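You operate a simulated robot arm through the tools that you are given. There is no shell and no other tool.

You run a simulated robot arm. Do the job below in one go: nothing can be reset, and whatever is moved stays where it is left.

TASK
Tip the dye jug into the tub and stir it in.
Fine: use the long stirrer; jug and stirrer go back. Set down upright: dye jug.
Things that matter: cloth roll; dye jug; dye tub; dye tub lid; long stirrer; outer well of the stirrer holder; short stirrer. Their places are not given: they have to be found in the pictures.

The check looks at the end state, three seconds after you hand in, the way a careful person would. Anything else that was tipped, shoved, dropped, spilled or broken makes it a failure.

THE ROBOT
A 7-joint arm with a two-finger parallel gripper, fixed in place. Base frame: the origin is on the floor under the middle of its stand, x ahead of it, y to its left, z up; the work surface is at about z = 0.76. Readings come in m, degrees, newtons and seconds.
With the tool pointing down near the work surface it reaches from about 0.2 to 0.68 m from the base axis. Its first joint turns from -66.0 to 66.0 degrees. Payload 2.4 kg.
The tool frame sits at the grasp point between the pads (the TCP): z along the fingers, y along the line on which they close. The tips reach 0.03 m beyond it. Largest opening 0.094 m; finger width 0.028, thickness 0.01; the body of the gripper, 0.05 by 0.096 m, starts 0.055 m behind the TCP.
Orientation is that of the tool frame in the base frame, as a unit quaternion [x, y, z, w]. With the fingers straight down and closing along the base's y, the tool's x points along the base's -x, its y along +y and its z along -z.

THE INTERFACE
- The arm moves only by the tool arm_command. Its argument "series" is a list of rows, each a list of 7 numbers: the shift along the tool's x, y, z in units of 40 mm (1.0 is 40 mm), then the turn, a rotation vector about the tool's x, y, z in units of 5 degrees (1.0 is 5 degrees), then the gripper command, from -1 (shut) to 1 (fully open), values between in proportion. In form: [[dx, dy, dz, wx, wy, wz, gripper], ...]. A call has 1 to 20 rows; each row shifts and turns the commanded pose from where the row before left it, along the tool's axes as they then stand. A call with a number of a shift or a turn outside -1 to 1 is refused whole. Each row takes 0.2 s and may step no farther than 0.05 m and 8.6 degrees from the row before; otherwise, or with a gripper value out of range, the whole call is refused. A pose out of reach is approached as far as the arm can. The call stops where the force on the tool passes 40 N (or 10 N more than at its start, if that is more) or the arm is blocked; 0.2 s more then pass. The fingers move at their own pace (about 0.153 m/s each) and stop on an object; they squeeze with about 43 N. The grip force told is the motor's: it shows also when the fingers shut on nothing. Time passes only in rows, and 0.2 s behind the last, so rows that do not move let the fingers close. The reply holds the time, the measured pose of the TCP, the force on the tool along the base axes, the opening and the grip force, in the units named above and with some noise, with the torque about the TCP (base axes, N m) and any sound that the robot's microphone picked up, and new pictures: "show" is both (left out), scene, wrist or none.
- Cameras (640 x 400 px; columns grow to the right, rows downward): "scene" is fixed at [0.0326, 0.4622, 1.4569]; the picture's right is [-0.82, -0.57, 0.00], its down [-0.37, 0.53, -0.77] and it looks along [0.44, -0.63, -0.64] (base axes); focal length 300 px, centre (320, 200). "wrist" rides on the gripper at [0.076, 0.014, -0.103] in the tool frame; the picture's right is [-0.18, 0.98, 0.00], its down [-0.75, -0.14, -0.64] and it looks along [-0.63, -0.12, 0.77] (tool axes); focal length 243 px, centre (320, 200).
- probe_pixels(camera, pixels): there is no depth. For up to 12 entries [column, row, z] of the newest picture of that camera ("zoom" is the newest enlarged one), the place [x, y] in the base frame at which the ray of that pixel passes the height z, good to about 0.002 m, but the place of the scene camera against the robot may be out by one fixed shift of up to 0.025 m in any direction. No time passes.
- inspect(camera, box): a new picture of the part [left, top, right, bottom] of that camera's present view, enlarged. No time passes.
- hand_in(): hands the job in; it is judged then, once.

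Leave the gripper open and the arm clear of the work at the hand-in unless told otherwise.

The tools are called after "Request:" as name(argument=value, ...) on one line, values as JSON. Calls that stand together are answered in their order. arm_command: Moves the arm, as the interface text tells. Its arguments: {"type":"object","properties":{"series":{"type":"array","items":{"type":"array","items":{"type":"number"}}},"show":{"type":"string","enum":["both","scene","wrist","none"]}},"required":["series"]} The other tools are called the same way: probe_pixels (camera, pixels) gives the place at which the rays of pixels pass given heights; inspect (camera, box) takes an enlarged picture of a part of a camera's view; hand_in () hands the job in.

At the start:

```text
clock: 0.0
position: [0.3739, 0.0813, 1.2058]
tool_rot: [0.001, 1.0, -0.001, 0.0]
ft_force: [0.0, -0.3, -0.1]
wrist_torque: [0.04, -0.01, 0.01]
grip_width: 0.0942
grasp_force: 0.1
```

scene: 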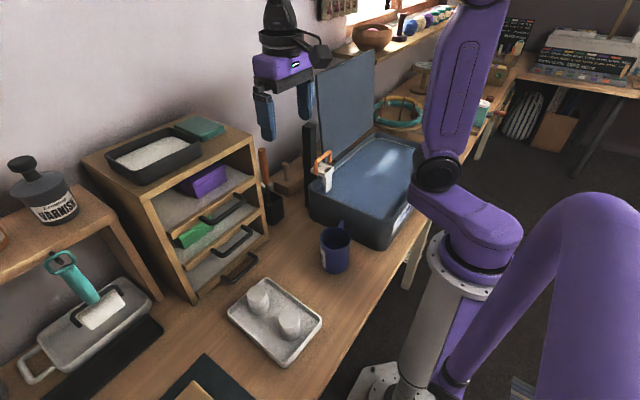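
wrist: 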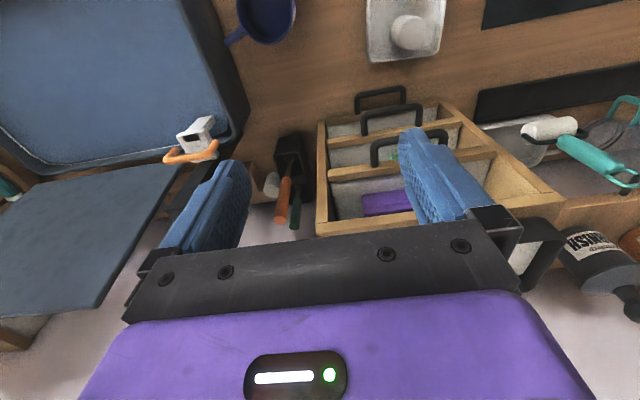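

I see a workbench with a wooden rack, a blue open case, a blue mug at about (335,248), a tray with two white cups at (275,320), and a stirrer holder at about (270,190). I'll enlarge several parts to identify the objects.

Request:
inspect(camera="scene", box=[230, 100, 430, 225])

Request:
inspect(camera="scene", box=[200, 200, 400, 400])

Request:
inspect(camera="scene", box=[80, 100, 280, 300])

Request:
inspect(camera="scene", box=[0, 140, 200, 400])

Request:
inspect(camera="wrist", box=[160, 80, 360, 240])

Request:
inspect(camera="wrist", box=[200, 0, 480, 160])

```text
3.20 times, centred on (330, 162) of scene
```

zoom: 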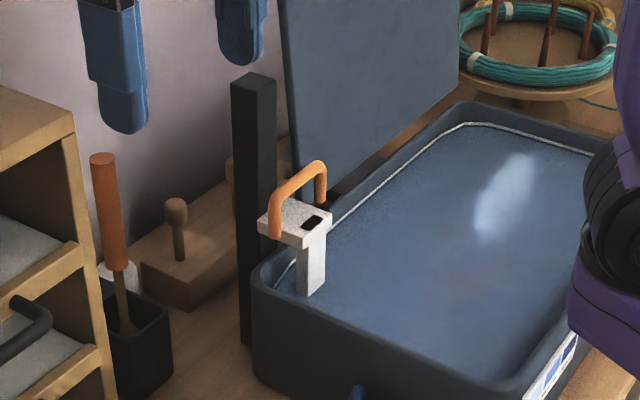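

```text
2.00 times, centred on (300, 300) of scene
```

zoom: 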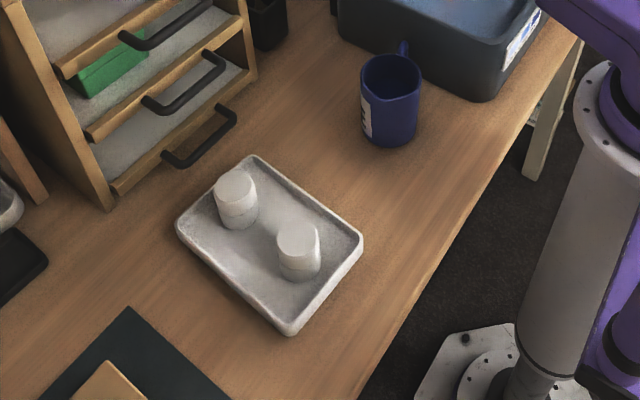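

```text
2.00 times, centred on (180, 200) of scene
```

zoom: 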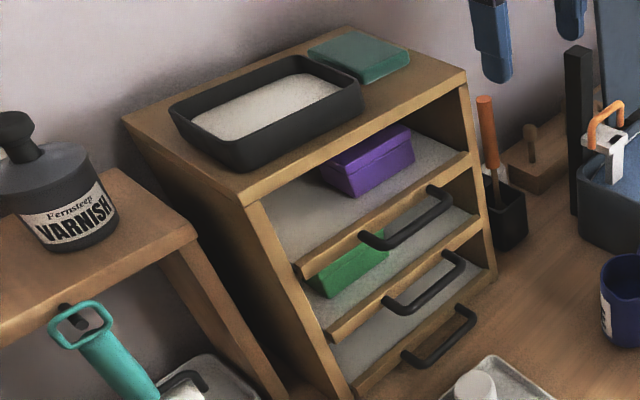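

```text
1.54 times, centred on (100, 270) of scene
```

zoom: 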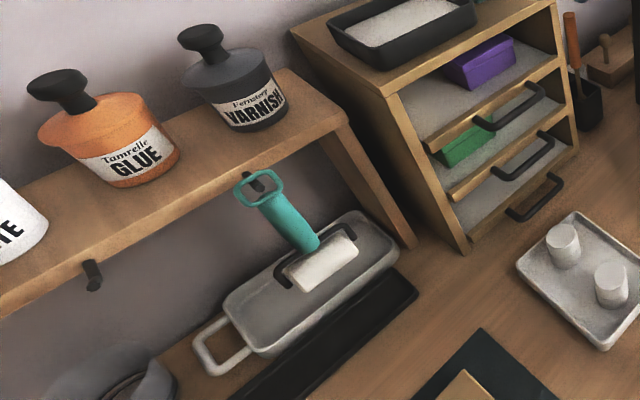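

```text
2.50 times, centred on (260, 160) of wrist
```

zoom: 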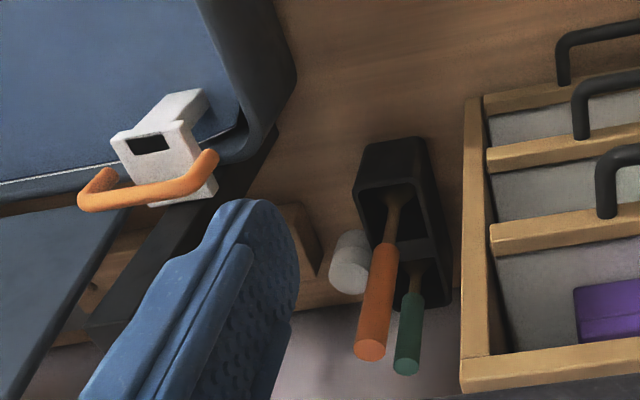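

```text
2.29 times, centred on (340, 80) of wrist
```

zoom: 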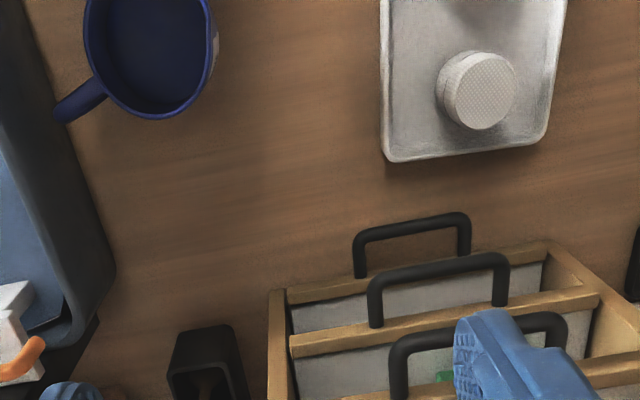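

The blue mug at (335,248) looks like the dye jug, and the dark case with the blue liquid like the tub. The black two-well holder with the orange and green handled stirrers is at wrist (287,180). I'll probe these places now, using the wrist camera as the accurate one.

Request:
probe_pixels(camera="wrist", pixels=[[265, 15, 0.76], [265, 15, 0.85], [287, 145, 0.86], [287, 145, 0.76], [283, 222, 1.0], [283, 222, 1.05], [294, 227, 1.0], [294, 227, 0.95], [200, 130, 0.95], [240, 140, 0.88], [405, 25, 0.76], [315, 130, 0.9]])

Request:
probe_pixels(camera="scene", pixels=[[335, 265, 0.76], [335, 235, 0.85], [270, 195, 0.86], [276, 218, 0.76], [262, 150, 1.0], [262, 150, 1.05], [310, 195, 0.88], [385, 240, 0.88], [428, 150, 0.88], [326, 170, 0.95], [250, 260, 0.8], [275, 340, 0.76]])

```text
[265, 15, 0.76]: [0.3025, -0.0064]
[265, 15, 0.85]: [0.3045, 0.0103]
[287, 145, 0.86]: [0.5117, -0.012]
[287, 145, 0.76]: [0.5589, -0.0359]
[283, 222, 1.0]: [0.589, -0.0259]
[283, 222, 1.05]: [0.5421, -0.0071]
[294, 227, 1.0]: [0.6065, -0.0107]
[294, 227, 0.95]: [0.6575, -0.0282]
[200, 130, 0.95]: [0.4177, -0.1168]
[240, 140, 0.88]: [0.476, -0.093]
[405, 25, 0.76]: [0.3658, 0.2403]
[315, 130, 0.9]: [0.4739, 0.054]
```

```text
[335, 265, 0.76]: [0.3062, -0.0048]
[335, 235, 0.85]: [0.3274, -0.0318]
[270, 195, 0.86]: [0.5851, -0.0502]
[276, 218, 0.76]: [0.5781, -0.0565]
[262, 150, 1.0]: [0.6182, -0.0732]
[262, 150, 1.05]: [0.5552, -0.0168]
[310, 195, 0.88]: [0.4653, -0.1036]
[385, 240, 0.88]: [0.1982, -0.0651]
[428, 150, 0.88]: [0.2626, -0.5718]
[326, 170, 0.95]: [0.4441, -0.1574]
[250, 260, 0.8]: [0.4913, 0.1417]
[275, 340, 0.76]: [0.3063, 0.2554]
```

The jug is near (0.31, 0.0), the stirrer holder near (0.57, -0.05), and the tub spans roughly y from -0.1 to -0.55. I'll zoom harder on the jug, tub and holder before moving.

Request:
inspect(camera="scene", box=[300, 205, 380, 285])

Request:
inspect(camera="scene", box=[240, 140, 320, 230])

Request:
inspect(camera="scene", box=[300, 120, 440, 260])

Request:
inspect(camera="wrist", box=[240, 120, 330, 240])

Request:
inspect(camera="wrist", box=[0, 0, 260, 200])

```text
5.00 times, centred on (340, 245) of scene
```

zoom: 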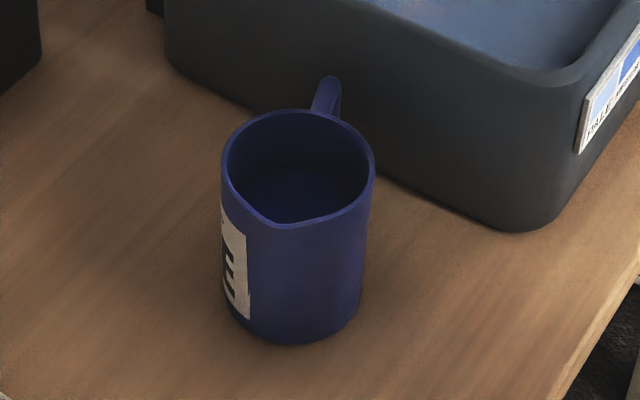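

```text
4.44 times, centred on (280, 185) of scene
```

zoom: 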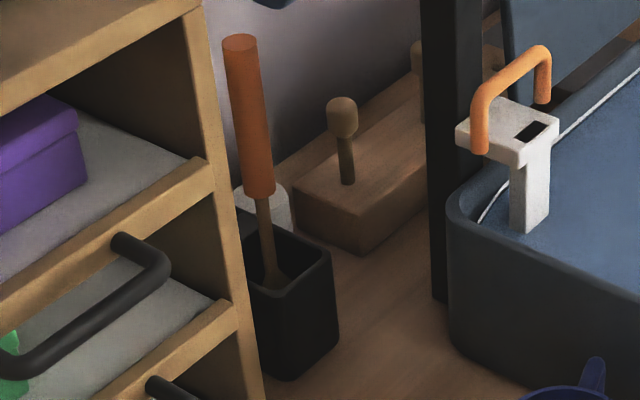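

```text
2.86 times, centred on (370, 190) of scene
```

zoom: 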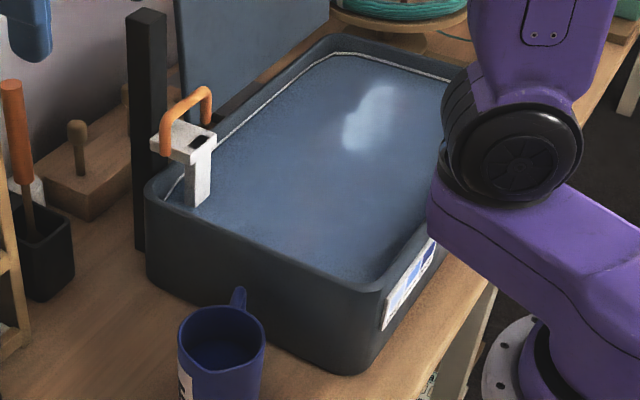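

```text
3.33 times, centred on (285, 180) of wrist
```

zoom: 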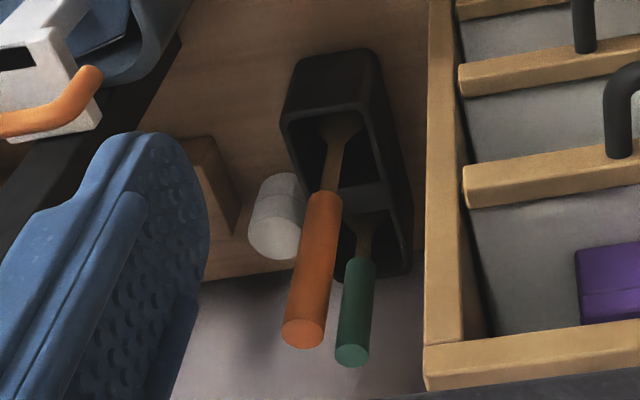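

```text
2.00 times, centred on (130, 100) of wrist
```

zoom: 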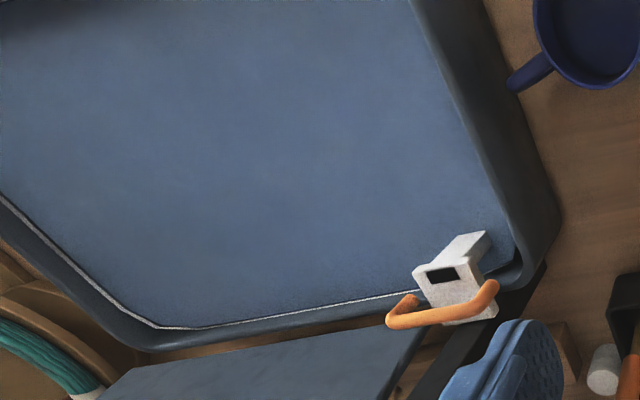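

The jug's spout faces the scene camera (roughly +y) and its handle points toward the tub. The orange-handled stirrer leans in the near (outer) well, with the green one in the well behind it and a white roll beside the holder. I'll shift the arm, staying high, so the wrist camera gets a clearer look at the holder.

Request:
arm_command(series=[[0.62, -0.93, 0, 0, 0, 0, 1], [0.62, -0.93, 0, 0, 0, 0, 1], [0.62, -0.93, 0, 0, 0, 0, 1], [0, 0, 0, 0, 0, 0, 1]], show="both")

```text
clock: 1.0
position: [0.2973, -0.032, 1.2086]
tool_rot: [0.0, 1.0, 0.0, 0.0]
ft_force: [0.7, -0.3, -0.1]
wrist_torque: [0.02, 0.0, 0.0]
grip_width: 0.0939
grasp_force: 0.1
```

scene: 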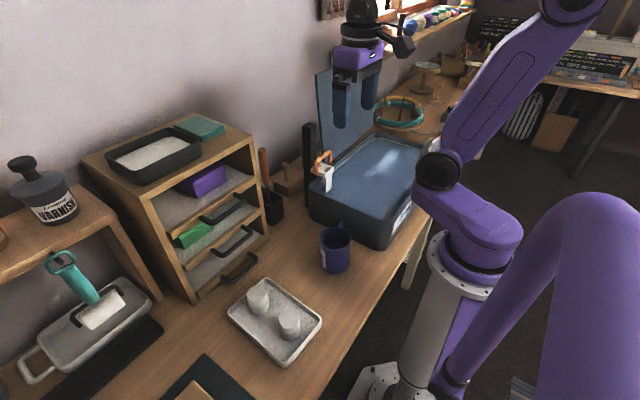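
wrist: 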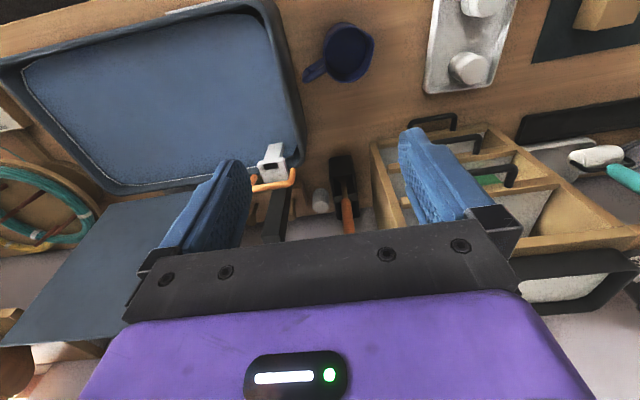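

This view shows the tub, jug, holder and lid together. I'll enlarge the holder, jug and tub in it.

Request:
inspect(camera="wrist", box=[290, 140, 390, 250])

Request:
inspect(camera="wrist", box=[290, 10, 390, 90])

Request:
inspect(camera="wrist", box=[0, 0, 320, 220])

```text
3.64 times, centred on (340, 195) of wrist
```

zoom: 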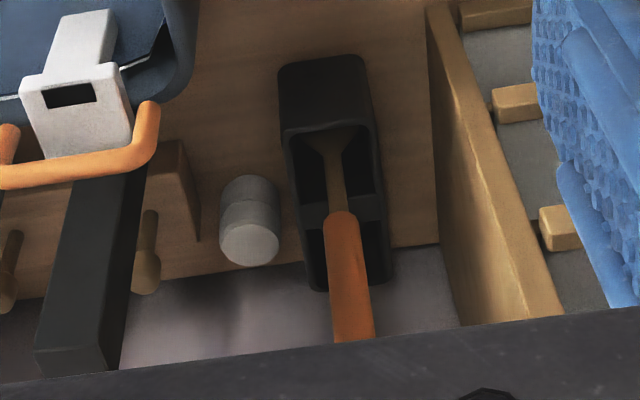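

```text
5.00 times, centred on (340, 50) of wrist
```

zoom: 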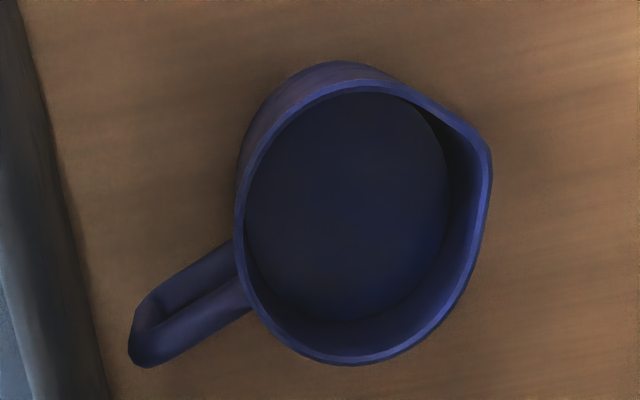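

```text
1.82 times, centred on (160, 110) of wrist
```

zoom: 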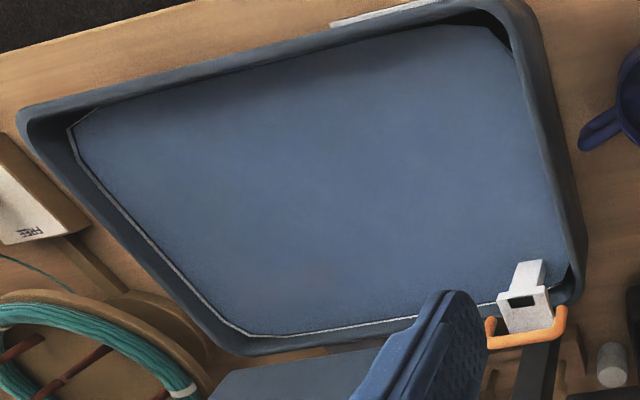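

The jug's rim centre is at about wrist (348,54). Its handle points toward -y and slightly +x, and its spout toward +y. I'll yaw the tool 90° so the wrist camera looks at the tub and jug from the +y side.

Request:
arm_command(series=[[0, 0, 0, 0, 0, 1, 1], [0, 0, 0, 0, 0, 1, 1], [0, 0, 0, 0, 0, 1, 1], [0, 0, 0, 0, 0, 1, 1], [0, 0, 0, 0, 0, 1, 1], [0, 0, 0, 0, 0, 1, 1], [0, 0, 0, 0, 0, 1, 1], [0, 0, 0, 0, 0, 1, 1], [0, 0, 0, 0, 0, 1, 1], [0, 0, 0, 0, 0, 1, 1], [0, 0, 0, 0, 0, 1, 1], [0, 0, 0, 0, 0, 1, 1], [0, 0, 0, 0, 0, 1, 1], [0, 0, 0, 0, 0, 1, 1], [0, 0, 0, 0, 0, 1, 1], [0, 0, 0, 0, 0, 1, 1], [0, 0, 0, 0, 0, 1, 1], [0, 0, 0, 0, 0, 1, 1], [0.75, 0.375, 0, 0, 0, 0, 1], [0.75, 0.375, 0, 0, 0, 0, 1]], show="both")

```text
clock: 5.2
position: [0.33, 0.0297, 1.2079]
tool_rot: [0.708, 0.706, 0.0, 0.0]
ft_force: [0.2, 0.8, 0.2]
wrist_torque: [-0.03, -0.03, 0.01]
grip_width: 0.094
grasp_force: 0.1
```

scene: 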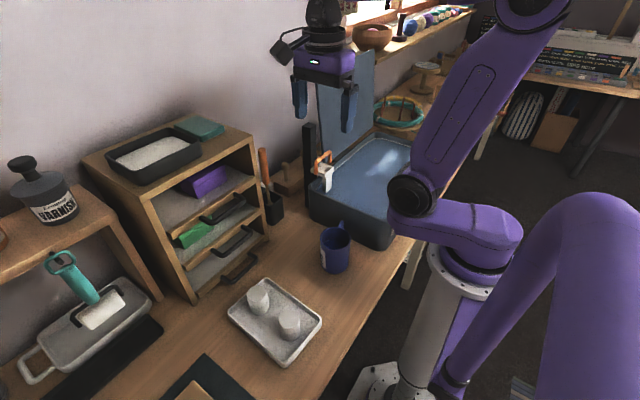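
wrist: 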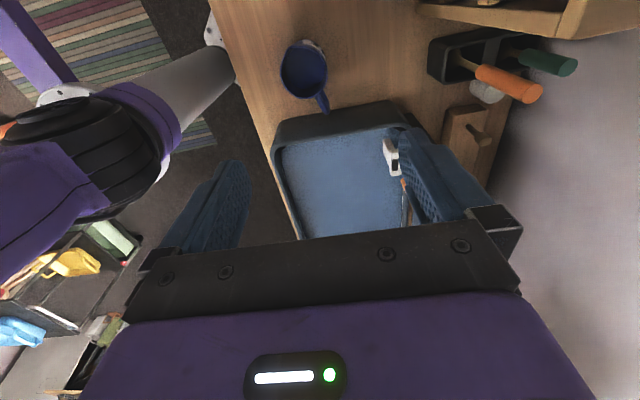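

Now the wrist view shows the jug at (303,70), the tub from its near end, and both stirrers at (510,80). I'll enlarge these for accurate triangulation.

Request:
inspect(camera="wrist", box=[260, 25, 360, 125])

Request:
inspect(camera="wrist", box=[410, 10, 600, 130])

Request:
inspect(camera="wrist", box=[250, 90, 430, 240])

```text
4.00 times, centred on (310, 75) of wrist
```

zoom: 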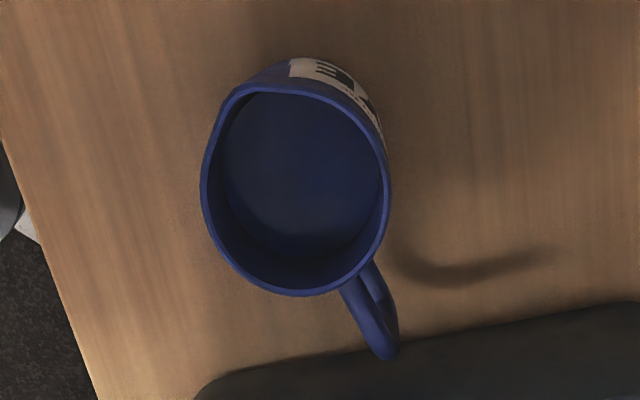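

```text
3.33 times, centred on (505, 70) of wrist
```

zoom: 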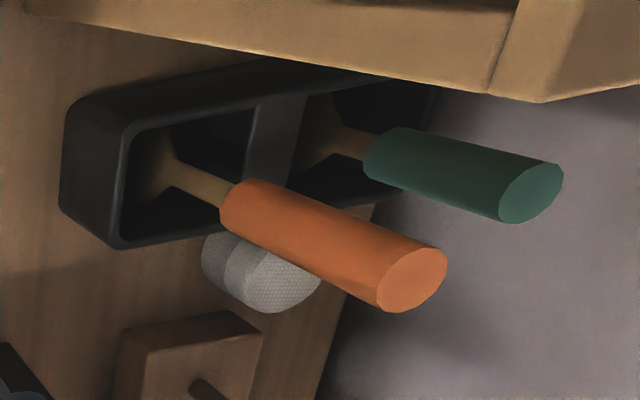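

```text
2.67 times, centred on (340, 165) of wrist
```

zoom: 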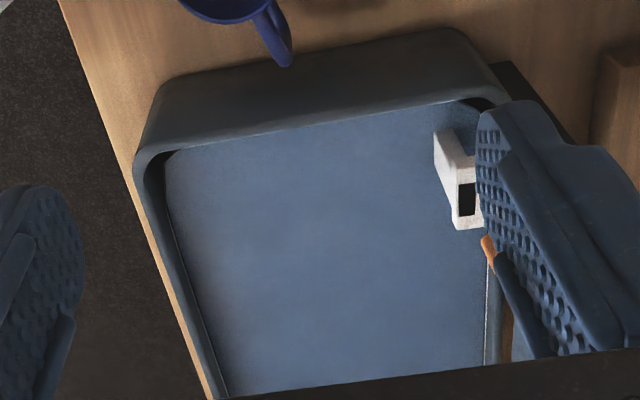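

Triangulating the wrist views gives these places:
- **Jug:** rim centre about (0.2995, 0.0125), rim z about 0.865, outer diameter about 0.078. Spout azimuth is about 107°, with the handle opposite.
- **Tub:** roughly x 0.21–0.465, y -0.54 to -0.095.
- **Orange stirrer:** in the near (outer) well at about (0.57, -0.027), top about 1.01. It is longer than the green one, whose top is about 0.955.

Before touching anything I'll rehearse the pour pose in free air, high over the tub, starting with the move there.

Request:
arm_command(series=[[-0.975, 0.05, 0, 0, 0, 0, 1], [-0.975, 0.05, 0, 0, 0, 0, 1], [-0.975, 0.05, 0, 0, 0, 0, 1], [-0.975, 0.05, 0, 0, 0, 0, 1], [-0.975, 0.05, 0, 0, 0, 0, 1], [-0.975, 0.05, 0, 0, 0, 0, 1], [-0.975, 0.05, 0, 0, 0, 0, 1], [-0.975, 0.05, 0, 0, 0, 0, 1], [-0.975, 0.05, 0, 0, 0, 0, 1], [-0.975, 0.05, 0, 0, 0, 0, 1], [0, 0, 0, 0, 0, -0.875, 1], [0, 0, 0, 0, 0, -0.875, 1], [0, 0, 0, 0, 0, -0.875, 1], [0, 0, 0, 0, 0, -0.875, 1]], show="both")

```text
clock: 8.2
position: [0.3496, -0.3609, 1.2061]
tool_rot: [0.591, 0.807, 0.0, 0.0]
ft_force: [0.3, 0.1, 0.0]
wrist_torque: [-0.01, 0.01, -0.01]
grip_width: 0.0942
grasp_force: 0.0
```

scene: 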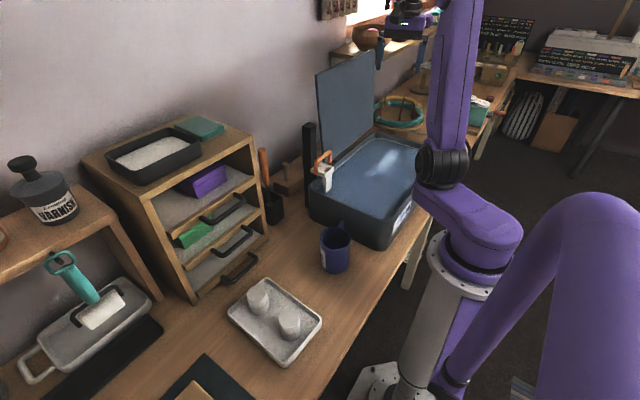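
wrist: 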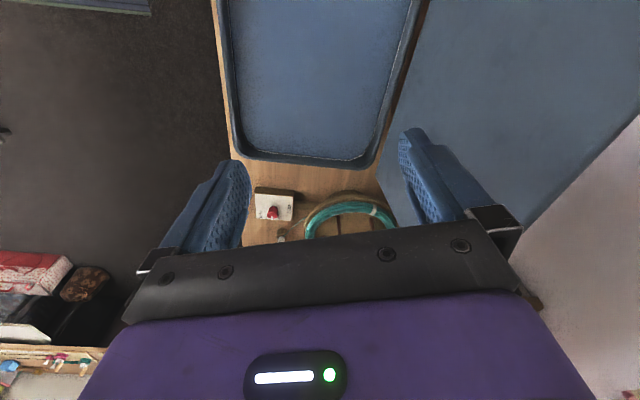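

The lid leans back toward the wall, with its top at about x=0.65–0.69, well clear of the tub centre. Now I'll rehearse the pour tilt in free air: 100° about the tool's closing axis.

Request:
arm_command(series=[[0, 0, 0, 0, -1, 0, 1], [0, 0, 0, 0, -1, 0, 1], [0, 0, 0, 0, -1, 0, 1], [0, 0, 0, 0, -1, 0, 1], [0, 0, 0, 0, -1, 0, 1], [0, 0, 0, 0, -1, 0, 1], [0, 0, 0, 0, -1, 0, 1], [0, 0, 0, 0, -1, 0, 1], [0, 0, 0, 0, -1, 0, 1], [0, 0, 0, 0, -1, 0, 1], [0, 0, 0, 0, -1, 0, 1], [0, 0, 0, 0, -1, 0, 1], [0, 0, 0, 0, -1, 0, 1], [0, 0, 0, 0, -1, 0, 1], [0, 0, 0, 0, -1, 0, 1], [0, 0, 0, 0, -1, 0, 1], [0, 0, 0, 0, -1, 0, 1], [0, 0, 0, 0, -1, 0, 1], [0, 0, 0, 0, -1, 0, 1], [0, 0, 0, 0, -1, 0, 1]], show="both")

```text
clock: 12.4
position: [0.3498, -0.3605, 1.2064]
tool_rot: [0.38, 0.518, -0.453, 0.618]
ft_force: [0.3, 0.6, 0.9]
wrist_torque: [0.0, 0.03, 0.01]
grip_width: 0.0941
grasp_force: 0.1
```

scene: 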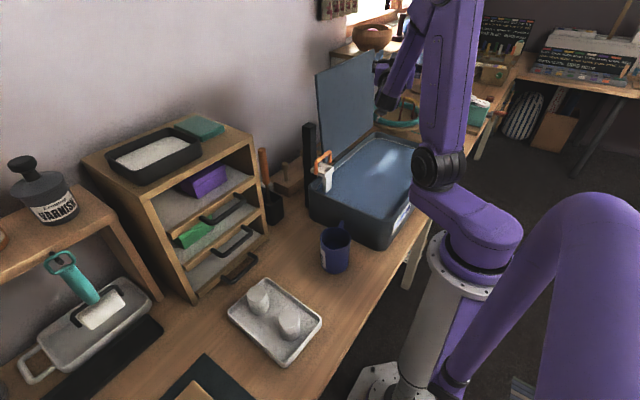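
wrist: 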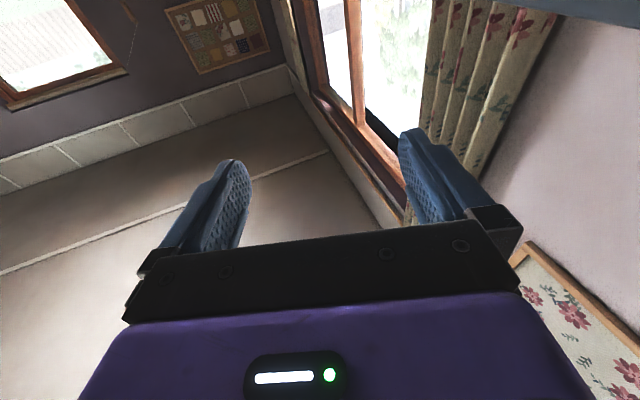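

The arm reached the full 100° tilt with no force. I'll rehearse lowering to pour height (about 1.07) and another 15° of tilt.

Request:
arm_command(series=[[0.862, 0, -0.152, 0, 0, 0, 1], [0.862, 0, -0.152, 0, 0, 0, 1], [0.862, 0, -0.152, 0, 0, 0, 1], [0.862, 0, -0.152, 0, 0, 0, 1], [0, 0, 0, 0, -1, 0, 1], [0, 0, 0, 0, -1, 0, 1], [0, 0, 0, 0, -1, 0, 1]], show="both")

```text
clock: 14.0
position: [0.3989, -0.374, 1.1195]
tool_rot: [0.317, 0.434, -0.5, 0.68]
ft_force: [0.1, 0.0, -0.8]
wrist_torque: [0.03, -0.02, -0.01]
grip_width: 0.094
grasp_force: 0.1
out of reach, approached as far as the arm can: row 2, 3, 4, 5, 6, 7
```

scene: 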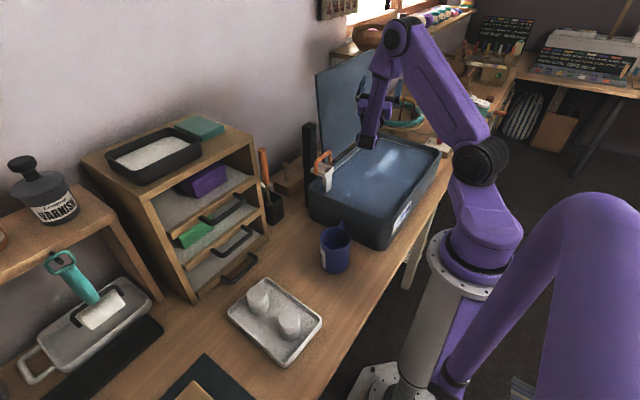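
wrist: 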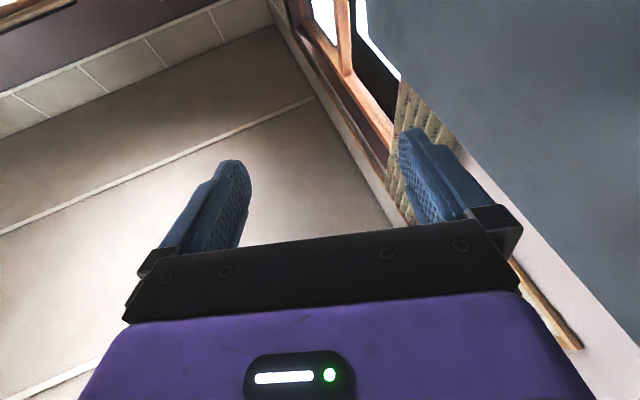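

Below roughly z=1.13 that pose is out of reach at this spot. I'll back out the same way and then test a spot further out, which should allow a lower pour.

Request:
arm_command(series=[[0, 0, 0, 0, 1, 0, 1], [0, 0, 0, 0, 1, 0, 1], [0, 0, 0, 0, 1, 0, 1], [-0.862, 0, 0.152, 0, 0, 0, 1], [-0.862, 0, 0.152, 0, 0, 0, 1], [-0.862, 0, 0.152, 0, 0, 0, 1], [-0.862, 0, 0.152, 0, 0, 0, 1], [0, 0, 0, 0, 0, 0, 1]], show="none")

```text
clock: 15.8
position: [0.3988, -0.3761, 1.2607]
tool_rot: [0.38, 0.519, -0.453, 0.618]
ft_force: [0.3, -0.9, 0.3]
wrist_torque: [-0.01, -0.01, -0.03]
grip_width: 0.0938
grasp_force: 0.0
```

I'm at (0.399, -0.376, 1.26) with the 100° tilt. I'll move to about (0.37, -0.43, 1.20) and step down to see how low the pose is reachable.

Request:
arm_command(series=[[0.555, -0.367, 0.265, 0, 0, 0, 1], [0.555, -0.367, 0.265, 0, 0, 0, 1], [0.555, -0.367, 0.265, 0, 0, 0, 1], [0.739, 0, -0.13, 0, 0, 0, 1], [0.739, 0, -0.13, 0, 0, 0, 1], [0.739, 0, -0.13, 0, 0, 0, 1]], show="scene")

```text
clock: 17.2
position: [0.3698, -0.4254, 1.1102]
tool_rot: [0.381, 0.518, -0.453, 0.617]
ft_force: [0.0, 0.5, 0.9]
wrist_torque: [0.03, 0.02, -0.03]
grip_width: 0.0941
grasp_force: 0.0
```

scene: 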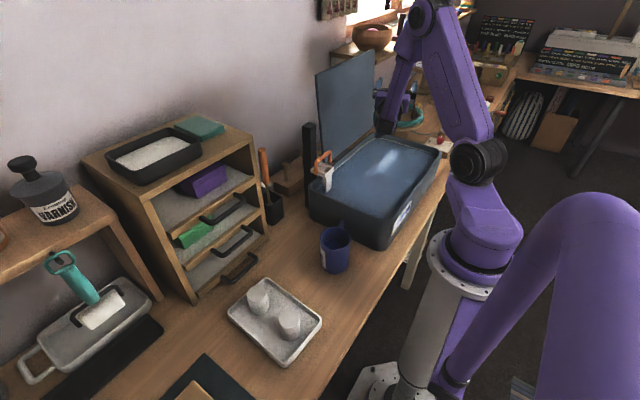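

This spot works at z=1.11. I'll test one more step down and a little more tilt.

Request:
arm_command(series=[[0.739, 0, -0.13, 0, 0, 0, 1], [0, 0, 0, 0, -1, 0, 1]], show="none")

```text
clock: 17.8
position: [0.3862, -0.432, 1.0974]
tool_rot: [0.36, 0.491, -0.471, 0.639]
ft_force: [-0.9, 0.3, -1.1]
wrist_torque: [0.0, -0.02, 0.02]
grip_width: 0.0942
grasp_force: 0.1
out of reach, approached as far as the arm can: row 1, 2
```

The lower limit here is about z=1.10, so I'll pour at about z=1.13. Now I'll raise a bit and un-tilt.

Request:
arm_command(series=[[-1, 0, 0.2, 0, 0, 0, 1], [-0.5, 0, 0.1, 0, 1, 0, 1], [0, 0, 0, 0, 1, 0, 1], [0, 0, 0, 0, 1, 0, 1], [0, 0, 0, 0, 1, 0, 1], [0, 0, 0, 0, 1, 0, 1], [0, 0, 0, 0, 1, 0, 1], [0, 0, 0, 0, 1, 0, 1], [0, 0, 0, 0, 1, 0, 1], [0, 0, 0, 0, 1, 0, 1], [0, 0, 0, 0, 1, 0, 1], [0, 0, 0, 0, 1, 0, 1], [0, 0, 0, 0, 1, 0, 1], [0, 0, 0, 0, 1, 0, 1], [0, 0, 0, 0, 1, 0, 1], [0, 0, 0, 0, 1, 0, 1], [0, 0, 0, 0, 1, 0, 1], [0, 0, 0, 0, 1, 0, 1], [0, 0, 0, 0, 1, 0, 1], [0, 0, 0, 0, 1, 0, 1]], show="none")

Request:
arm_command(series=[[0, 0, 0, 0, 1, 0, 1], [0, 0, 0, 0, 1, 0, 1], [0, 0, 0, 0, 0, 0, 1]], show="both")

```text
clock: 22.0
position: [0.3862, -0.4299, 1.1568]
tool_rot: [0.59, 0.803, -0.051, 0.07]
ft_force: [0.0, 0.1, 0.0]
wrist_torque: [-0.03, -0.01, 0.01]
grip_width: 0.0939
grasp_force: 0.0
```

```text
clock: 22.8
position: [0.3858, -0.4307, 1.1571]
tool_rot: [0.591, 0.806, 0.001, -0.001]
ft_force: [-0.1, 0.7, -0.2]
wrist_torque: [0.0, 0.0, 0.04]
grip_width: 0.094
grasp_force: 0.0
```

scene: 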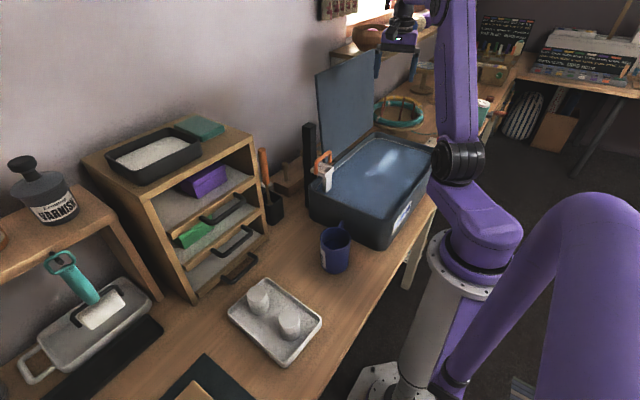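
wrist: 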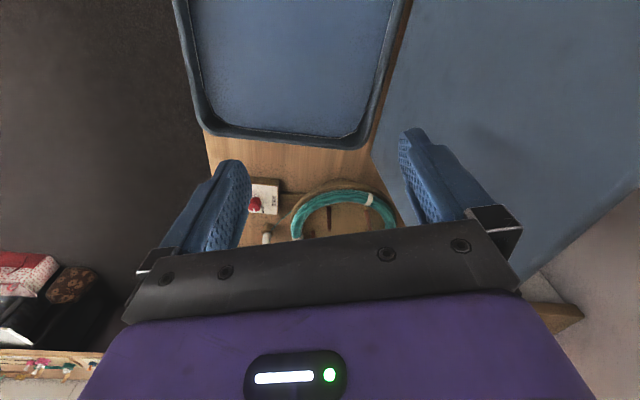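

The rehearsal is done. Now I'll go back over the jug, keeping the yaw whose closing line is square to the spout–handle line, and stop about 0.19 m above its rim to look.

Request:
arm_command(series=[[0.935, 0.107, 0, 0, 0, 0, 1], [0.935, 0.107, 0, 0, 0, 0, 1], [0.935, 0.107, 0, 0, 0, 0, 1], [0.935, 0.107, 0, 0, 0, 0, 1], [0.935, 0.107, 0, 0, 0, 0, 1], [0.935, 0.107, 0, 0, 0, 0, 1], [0.935, 0.107, 0, 0, 0, 0, 1], [0.935, 0.107, 0, 0, 0, 0, 1], [0.935, 0.107, 0, 0, 0, 0, 1], [0.935, 0.107, 0, 0, 0, 0, 1], [0.935, 0.107, 0, 0, 0, 0, 1], [0.935, 0.107, 0, 0, 0, 0, 1], [0, 0, 0.833, 0, 0, 0, 1], [0, 0, 0.833, 0, 0, 0, 1], [0, 0, 0.833, 0, 0, 0, 1], [0, 0, 0, 0, 0, 0, 1]], show="both")

```text
clock: 26.2
position: [0.302, 0.0153, 1.055]
tool_rot: [0.591, 0.807, 0.0, 0.0]
ft_force: [0.4, 0.0, 0.8]
wrist_torque: [-0.01, 0.01, 0.0]
grip_width: 0.0941
grasp_force: 0.0
```

scene: 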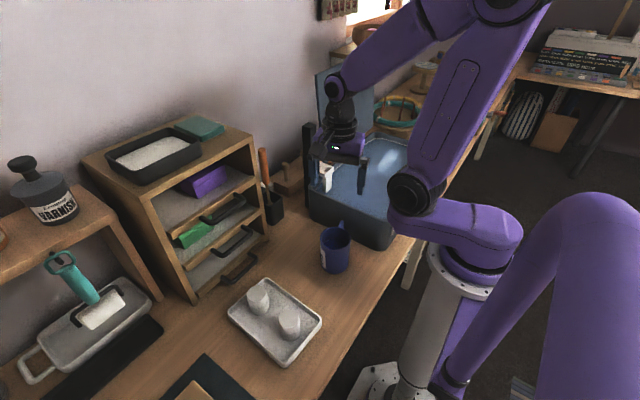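
wrist: 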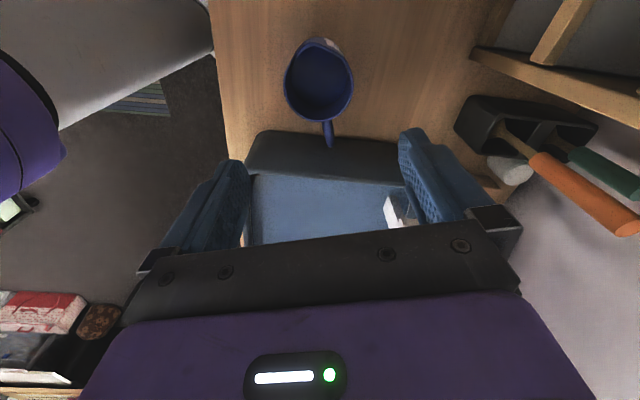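

Request:
inspect(camera="wrist", box=[260, 20, 380, 160])

Request:
inspect(camera="wrist", box=[440, 70, 640, 240])

Request:
probe_pixels(camera="wrist", pixels=[[318, 79, 0.865], [284, 85, 0.865], [353, 82, 0.865], [318, 42, 0.865], [318, 120, 0.865], [330, 147, 0.85], [318, 79, 0.76], [620, 215, 1.01], [540, 160, 0.9]])

```text
2.86 times, centred on (320, 90) of wrist
```

zoom: 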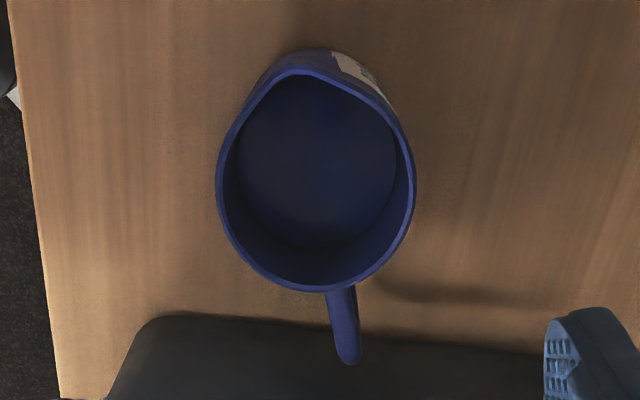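

```text
2.35 times, centred on (540, 155) of wrist
```

zoom: 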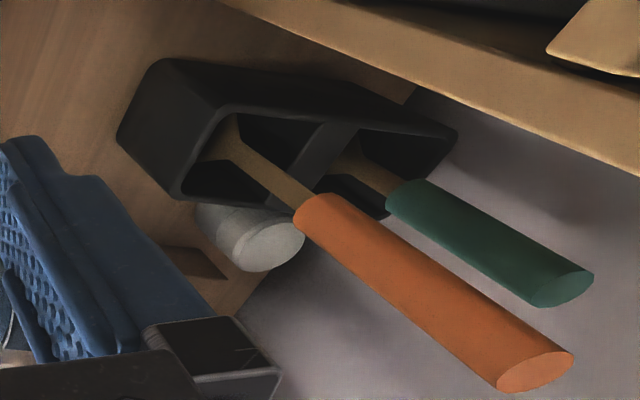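

```text
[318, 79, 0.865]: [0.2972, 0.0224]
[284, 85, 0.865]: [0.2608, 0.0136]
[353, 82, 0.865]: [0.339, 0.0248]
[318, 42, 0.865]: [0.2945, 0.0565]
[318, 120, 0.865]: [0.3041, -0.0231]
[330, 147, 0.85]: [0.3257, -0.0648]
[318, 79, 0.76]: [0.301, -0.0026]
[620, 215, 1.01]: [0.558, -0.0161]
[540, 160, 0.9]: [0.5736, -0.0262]
```

The jug is centred about 2 mm to one side of the closing axis (rim columns 283–354, middle 318.5). I'll correct that, lean the tool 15° over the handle side so the pour can tilt further, and descend to just above the rim.

Request:
arm_command(series=[[0, -0.05, 0, 0, 1, 0, 1], [0, 0, 0, 0, 1, 0, 1], [0, 0, 0, 0, 1, 0, 1], [-0.233, 0, 0.869, 0, 0, 0, 1], [-0.233, 0, 0.869, 0, 0, 0, 1], [-0.233, 0, 0.869, 0, 0, 0, 1], [-0.233, 0, 0.869, 0, 0, 0, 1], [0, 0, 0, 0, 0, 0, 1]], show="both")

```text
clock: 28.0
position: [0.2994, 0.0133, 0.913]
tool_rot: [0.586, 0.799, 0.077, -0.106]
ft_force: [-1.2, -0.3, 0.0]
wrist_torque: [0.04, 0.0, 0.01]
grip_width: 0.0941
grasp_force: 0.0
```

scene: 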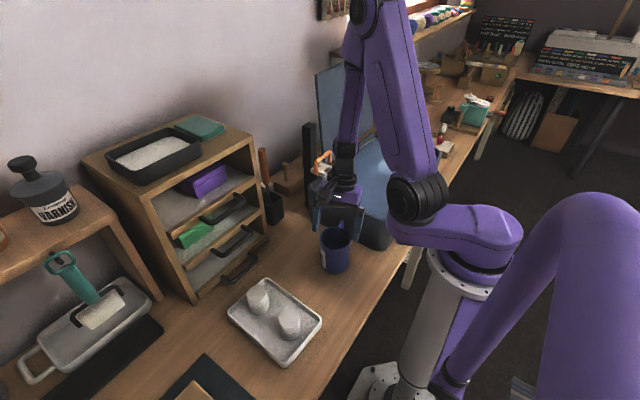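
wrist: 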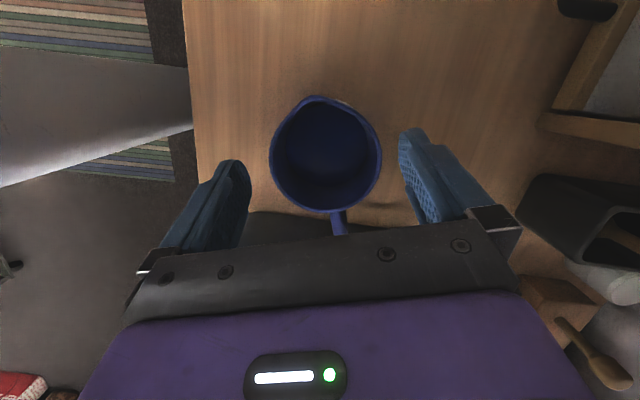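

The rim seems to lie between columns 270 and 380, slightly right of the finger midline. I'll zoom to measure it precisely.

Request:
inspect(camera="wrist", box=[250, 80, 400, 240])

Request:
probe_pixels(camera="wrist", pixels=[[270, 155, 0.865], [380, 150, 0.865], [325, 213, 0.865], [325, 155, 0.865], [320, 187, 0.913]])

```text
2.50 times, centred on (325, 160) of wrist
```

zoom: 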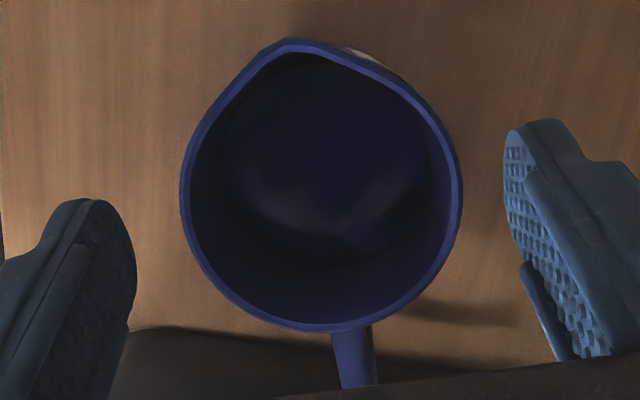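

```text
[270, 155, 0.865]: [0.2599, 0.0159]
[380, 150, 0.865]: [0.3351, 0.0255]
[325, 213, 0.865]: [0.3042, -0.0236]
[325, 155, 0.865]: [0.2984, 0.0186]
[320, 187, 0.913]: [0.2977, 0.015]
```

The jug is centred within about 1.5 mm between the fingers. I'll apply a tiny correction and lower to TCP z≈0.836, with the fingers straddling the jug body.

Request:
arm_command(series=[[0.048, 0.025, 0.013, 0, 0, 0, 1], [-0.166, 0, 0.62, 0, 0, 0, 1], [-0.166, 0, 0.62, 0, 0, 0, 1], [-0.166, 0, 0.62, 0, 0, 0, 1], [0, 0, 0, 0, 0, 0, 1]], show="both")

```text
clock: 29.2
position: [0.2977, 0.0156, 0.8368]
tool_rot: [0.586, 0.8, 0.077, -0.106]
ft_force: [-0.8, 0.9, 0.7]
wrist_torque: [0.0, 0.01, 0.0]
grip_width: 0.0942
grasp_force: 0.1
```

scene: 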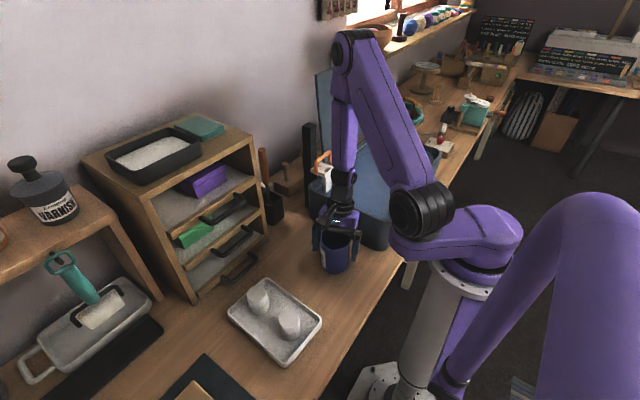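
wrist: 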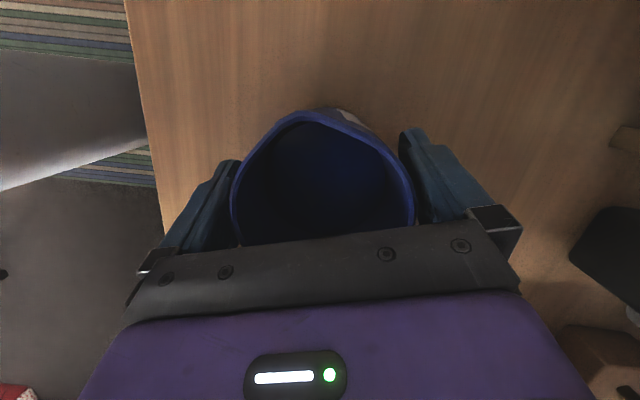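

The fingers straddle the jug with no contact force. I'll close on it and watch the width and force.

Request:
arm_command(series=[[0, 0, 0, 0, 0, 0, -1], [0, 0, 0, 0, 0, 0, -1], [0, 0, 0, 0, 0, 0, -1]], show="both")

```text
clock: 30.0
position: [0.2967, 0.016, 0.8379]
tool_rot: [0.587, 0.799, 0.077, -0.106]
ft_force: [-2.5, 1.6, 1.4]
wrist_torque: [0.0, 0.22, -0.05]
grip_width: 0.0798
grasp_force: 42.8
```

scene: 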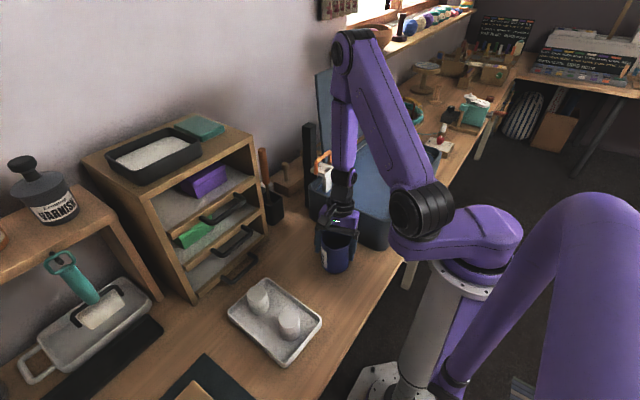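
wrist: 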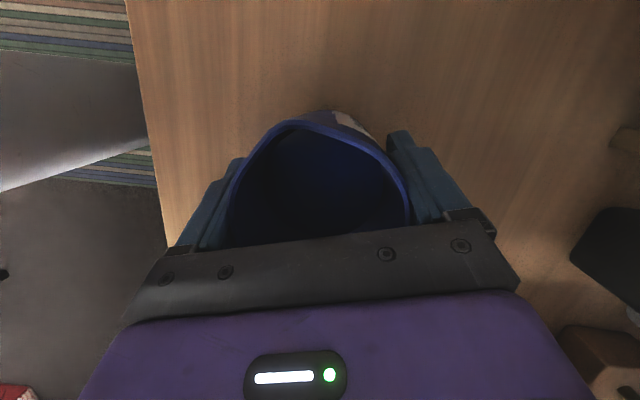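

Gripped at 0.080 m with 43 N. I'll lift a few cm gently and check the load.

Request:
arm_command(series=[[0.065, 0, -0.242, 0, 0, 0, -1], [0.097, 0, -0.362, 0, 0, 0, -1], [0.129, 0, -0.483, 0, 0, 0, -1], [0, 0, 0, 0, 0, 0, -1]], show="both")

```text
clock: 31.0
position: [0.2975, 0.0171, 0.8828]
tool_rot: [0.586, 0.8, 0.077, -0.105]
ft_force: [-0.4, -0.1, -3.3]
wrist_torque: [0.07, 0.01, 0.0]
grip_width: 0.0798
grasp_force: 43.0
```

scene: 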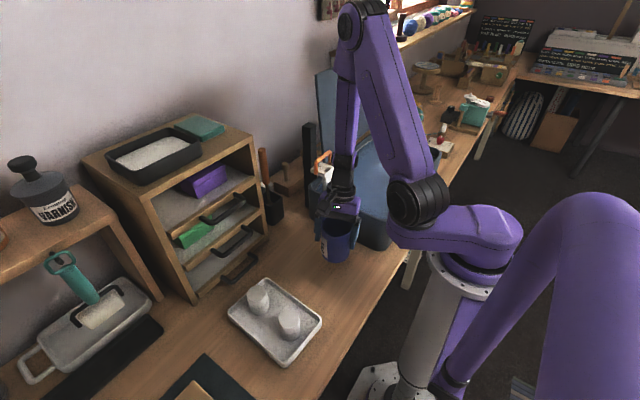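
wrist: 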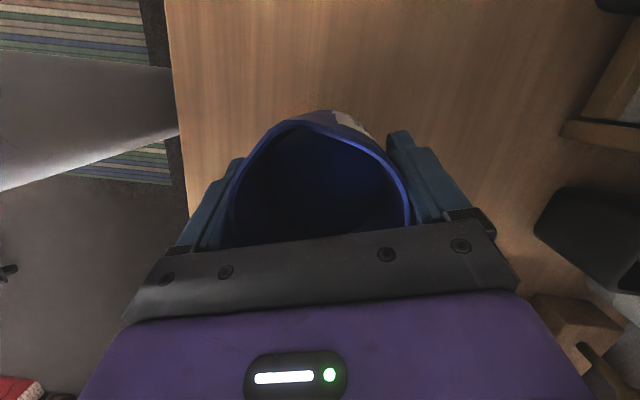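

The jug weighs about 3.3 N and is steady. I'll lift it to about z=1.14.

Request:
arm_command(series=[[0.166, 0, -0.62, 0, 0, 0, -1], [0.166, 0, -0.62, 0, 0, 0, -1], [0.166, 0, -0.62, 0, 0, 0, -1], [0.166, 0, -0.62, 0, 0, 0, -1], [0.166, 0, -0.62, 0, 0, 0, -1], [0.166, 0, -0.62, 0, 0, 0, -1], [0.166, 0, -0.62, 0, 0, 0, -1], [0.166, 0, -0.62, 0, 0, 0, -1], [0.166, 0, -0.62, 0, 0, 0, -1], [0.166, 0, -0.62, 0, 0, 0, -1], [0, 0, 0, 0, 0, 0, -1]], show="both")

```text
clock: 33.4
position: [0.2986, 0.0163, 1.1368]
tool_rot: [0.586, 0.8, 0.078, -0.105]
ft_force: [0.8, 0.7, -3.9]
wrist_torque: [0.06, 0.01, 0.02]
grip_width: 0.0797
grasp_force: 42.7
```

scene: 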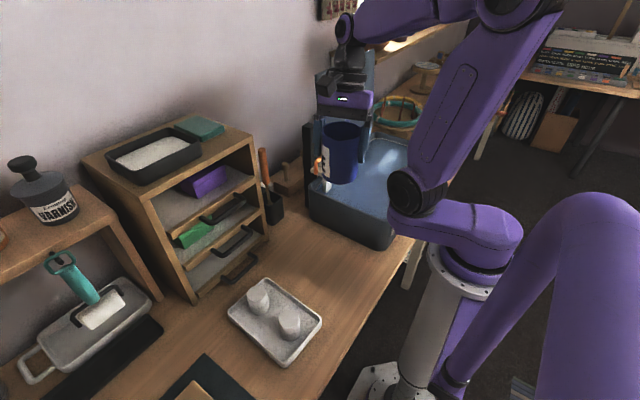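
wrist: 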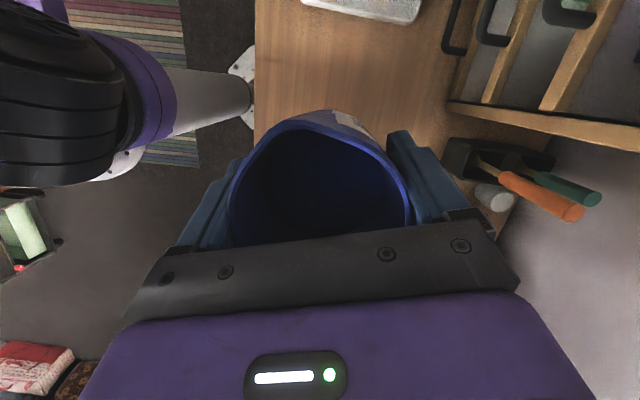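

The jug hangs upright and steady. I'll carry it over the tub to about (0.365, -0.42), smoothly and at constant height.

Request:
arm_command(series=[[-0.329, -0.053, -0.088, 0, 0, 0, -1], [-0.6585, -0.107, -0.1766, 0, 0, 0, -1], [-0.6585, -0.107, -0.1766, 0, 0, 0, -1], [-0.6585, -0.107, -0.1766, 0, 0, 0, -1], [-0.6585, -0.107, -0.1766, 0, 0, 0, -1], [-0.6585, -0.107, -0.1766, 0, 0, 0, -1], [-0.6585, -0.107, -0.1766, 0, 0, 0, -1], [-0.6585, -0.107, -0.1766, 0, 0, 0, -1], [-0.6585, -0.107, -0.1766, 0, 0, 0, -1], [-0.6585, -0.107, -0.1766, 0, 0, 0, -1], [-0.6585, -0.107, -0.1766, 0, 0, 0, -1], [-0.6585, -0.107, -0.1766, 0, 0, 0, -1], [-0.6585, -0.107, -0.1766, 0, 0, 0, -1], [-0.6585, -0.107, -0.1766, 0, 0, 0, -1], [-0.6585, -0.107, -0.1766, 0, 0, 0, -1], [-0.6585, -0.107, -0.1766, 0, 0, 0, -1], [-0.329, -0.053, -0.088, 0, 0, 0, -1], [0, 0, 0, 0, 0, 0, -1]], show="both")

```text
clock: 37.2
position: [0.3622, -0.4217, 1.1372]
tool_rot: [0.586, 0.8, 0.077, -0.106]
ft_force: [-0.4, -0.2, -2.8]
wrist_torque: [0.04, 0.01, -0.01]
grip_width: 0.0794
grasp_force: 43.4
```

scene: 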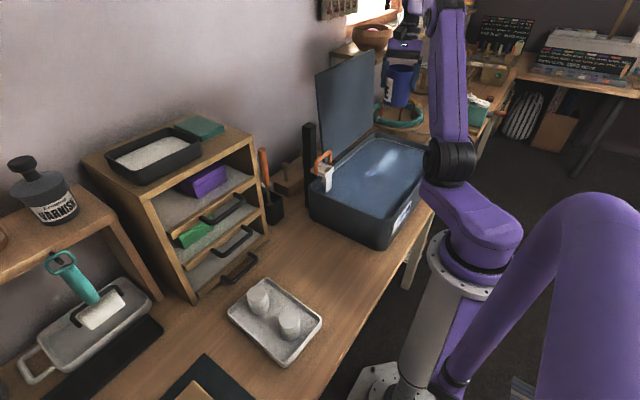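
wrist: 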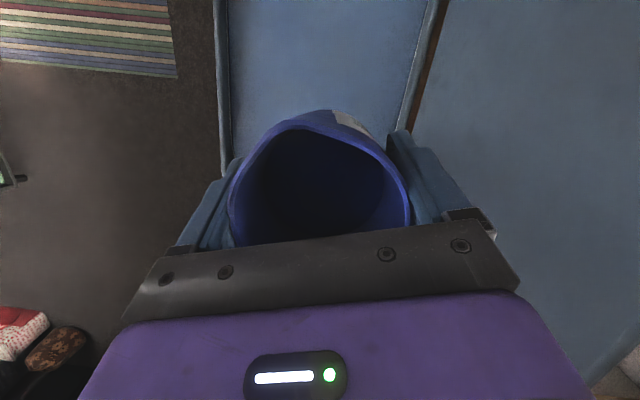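

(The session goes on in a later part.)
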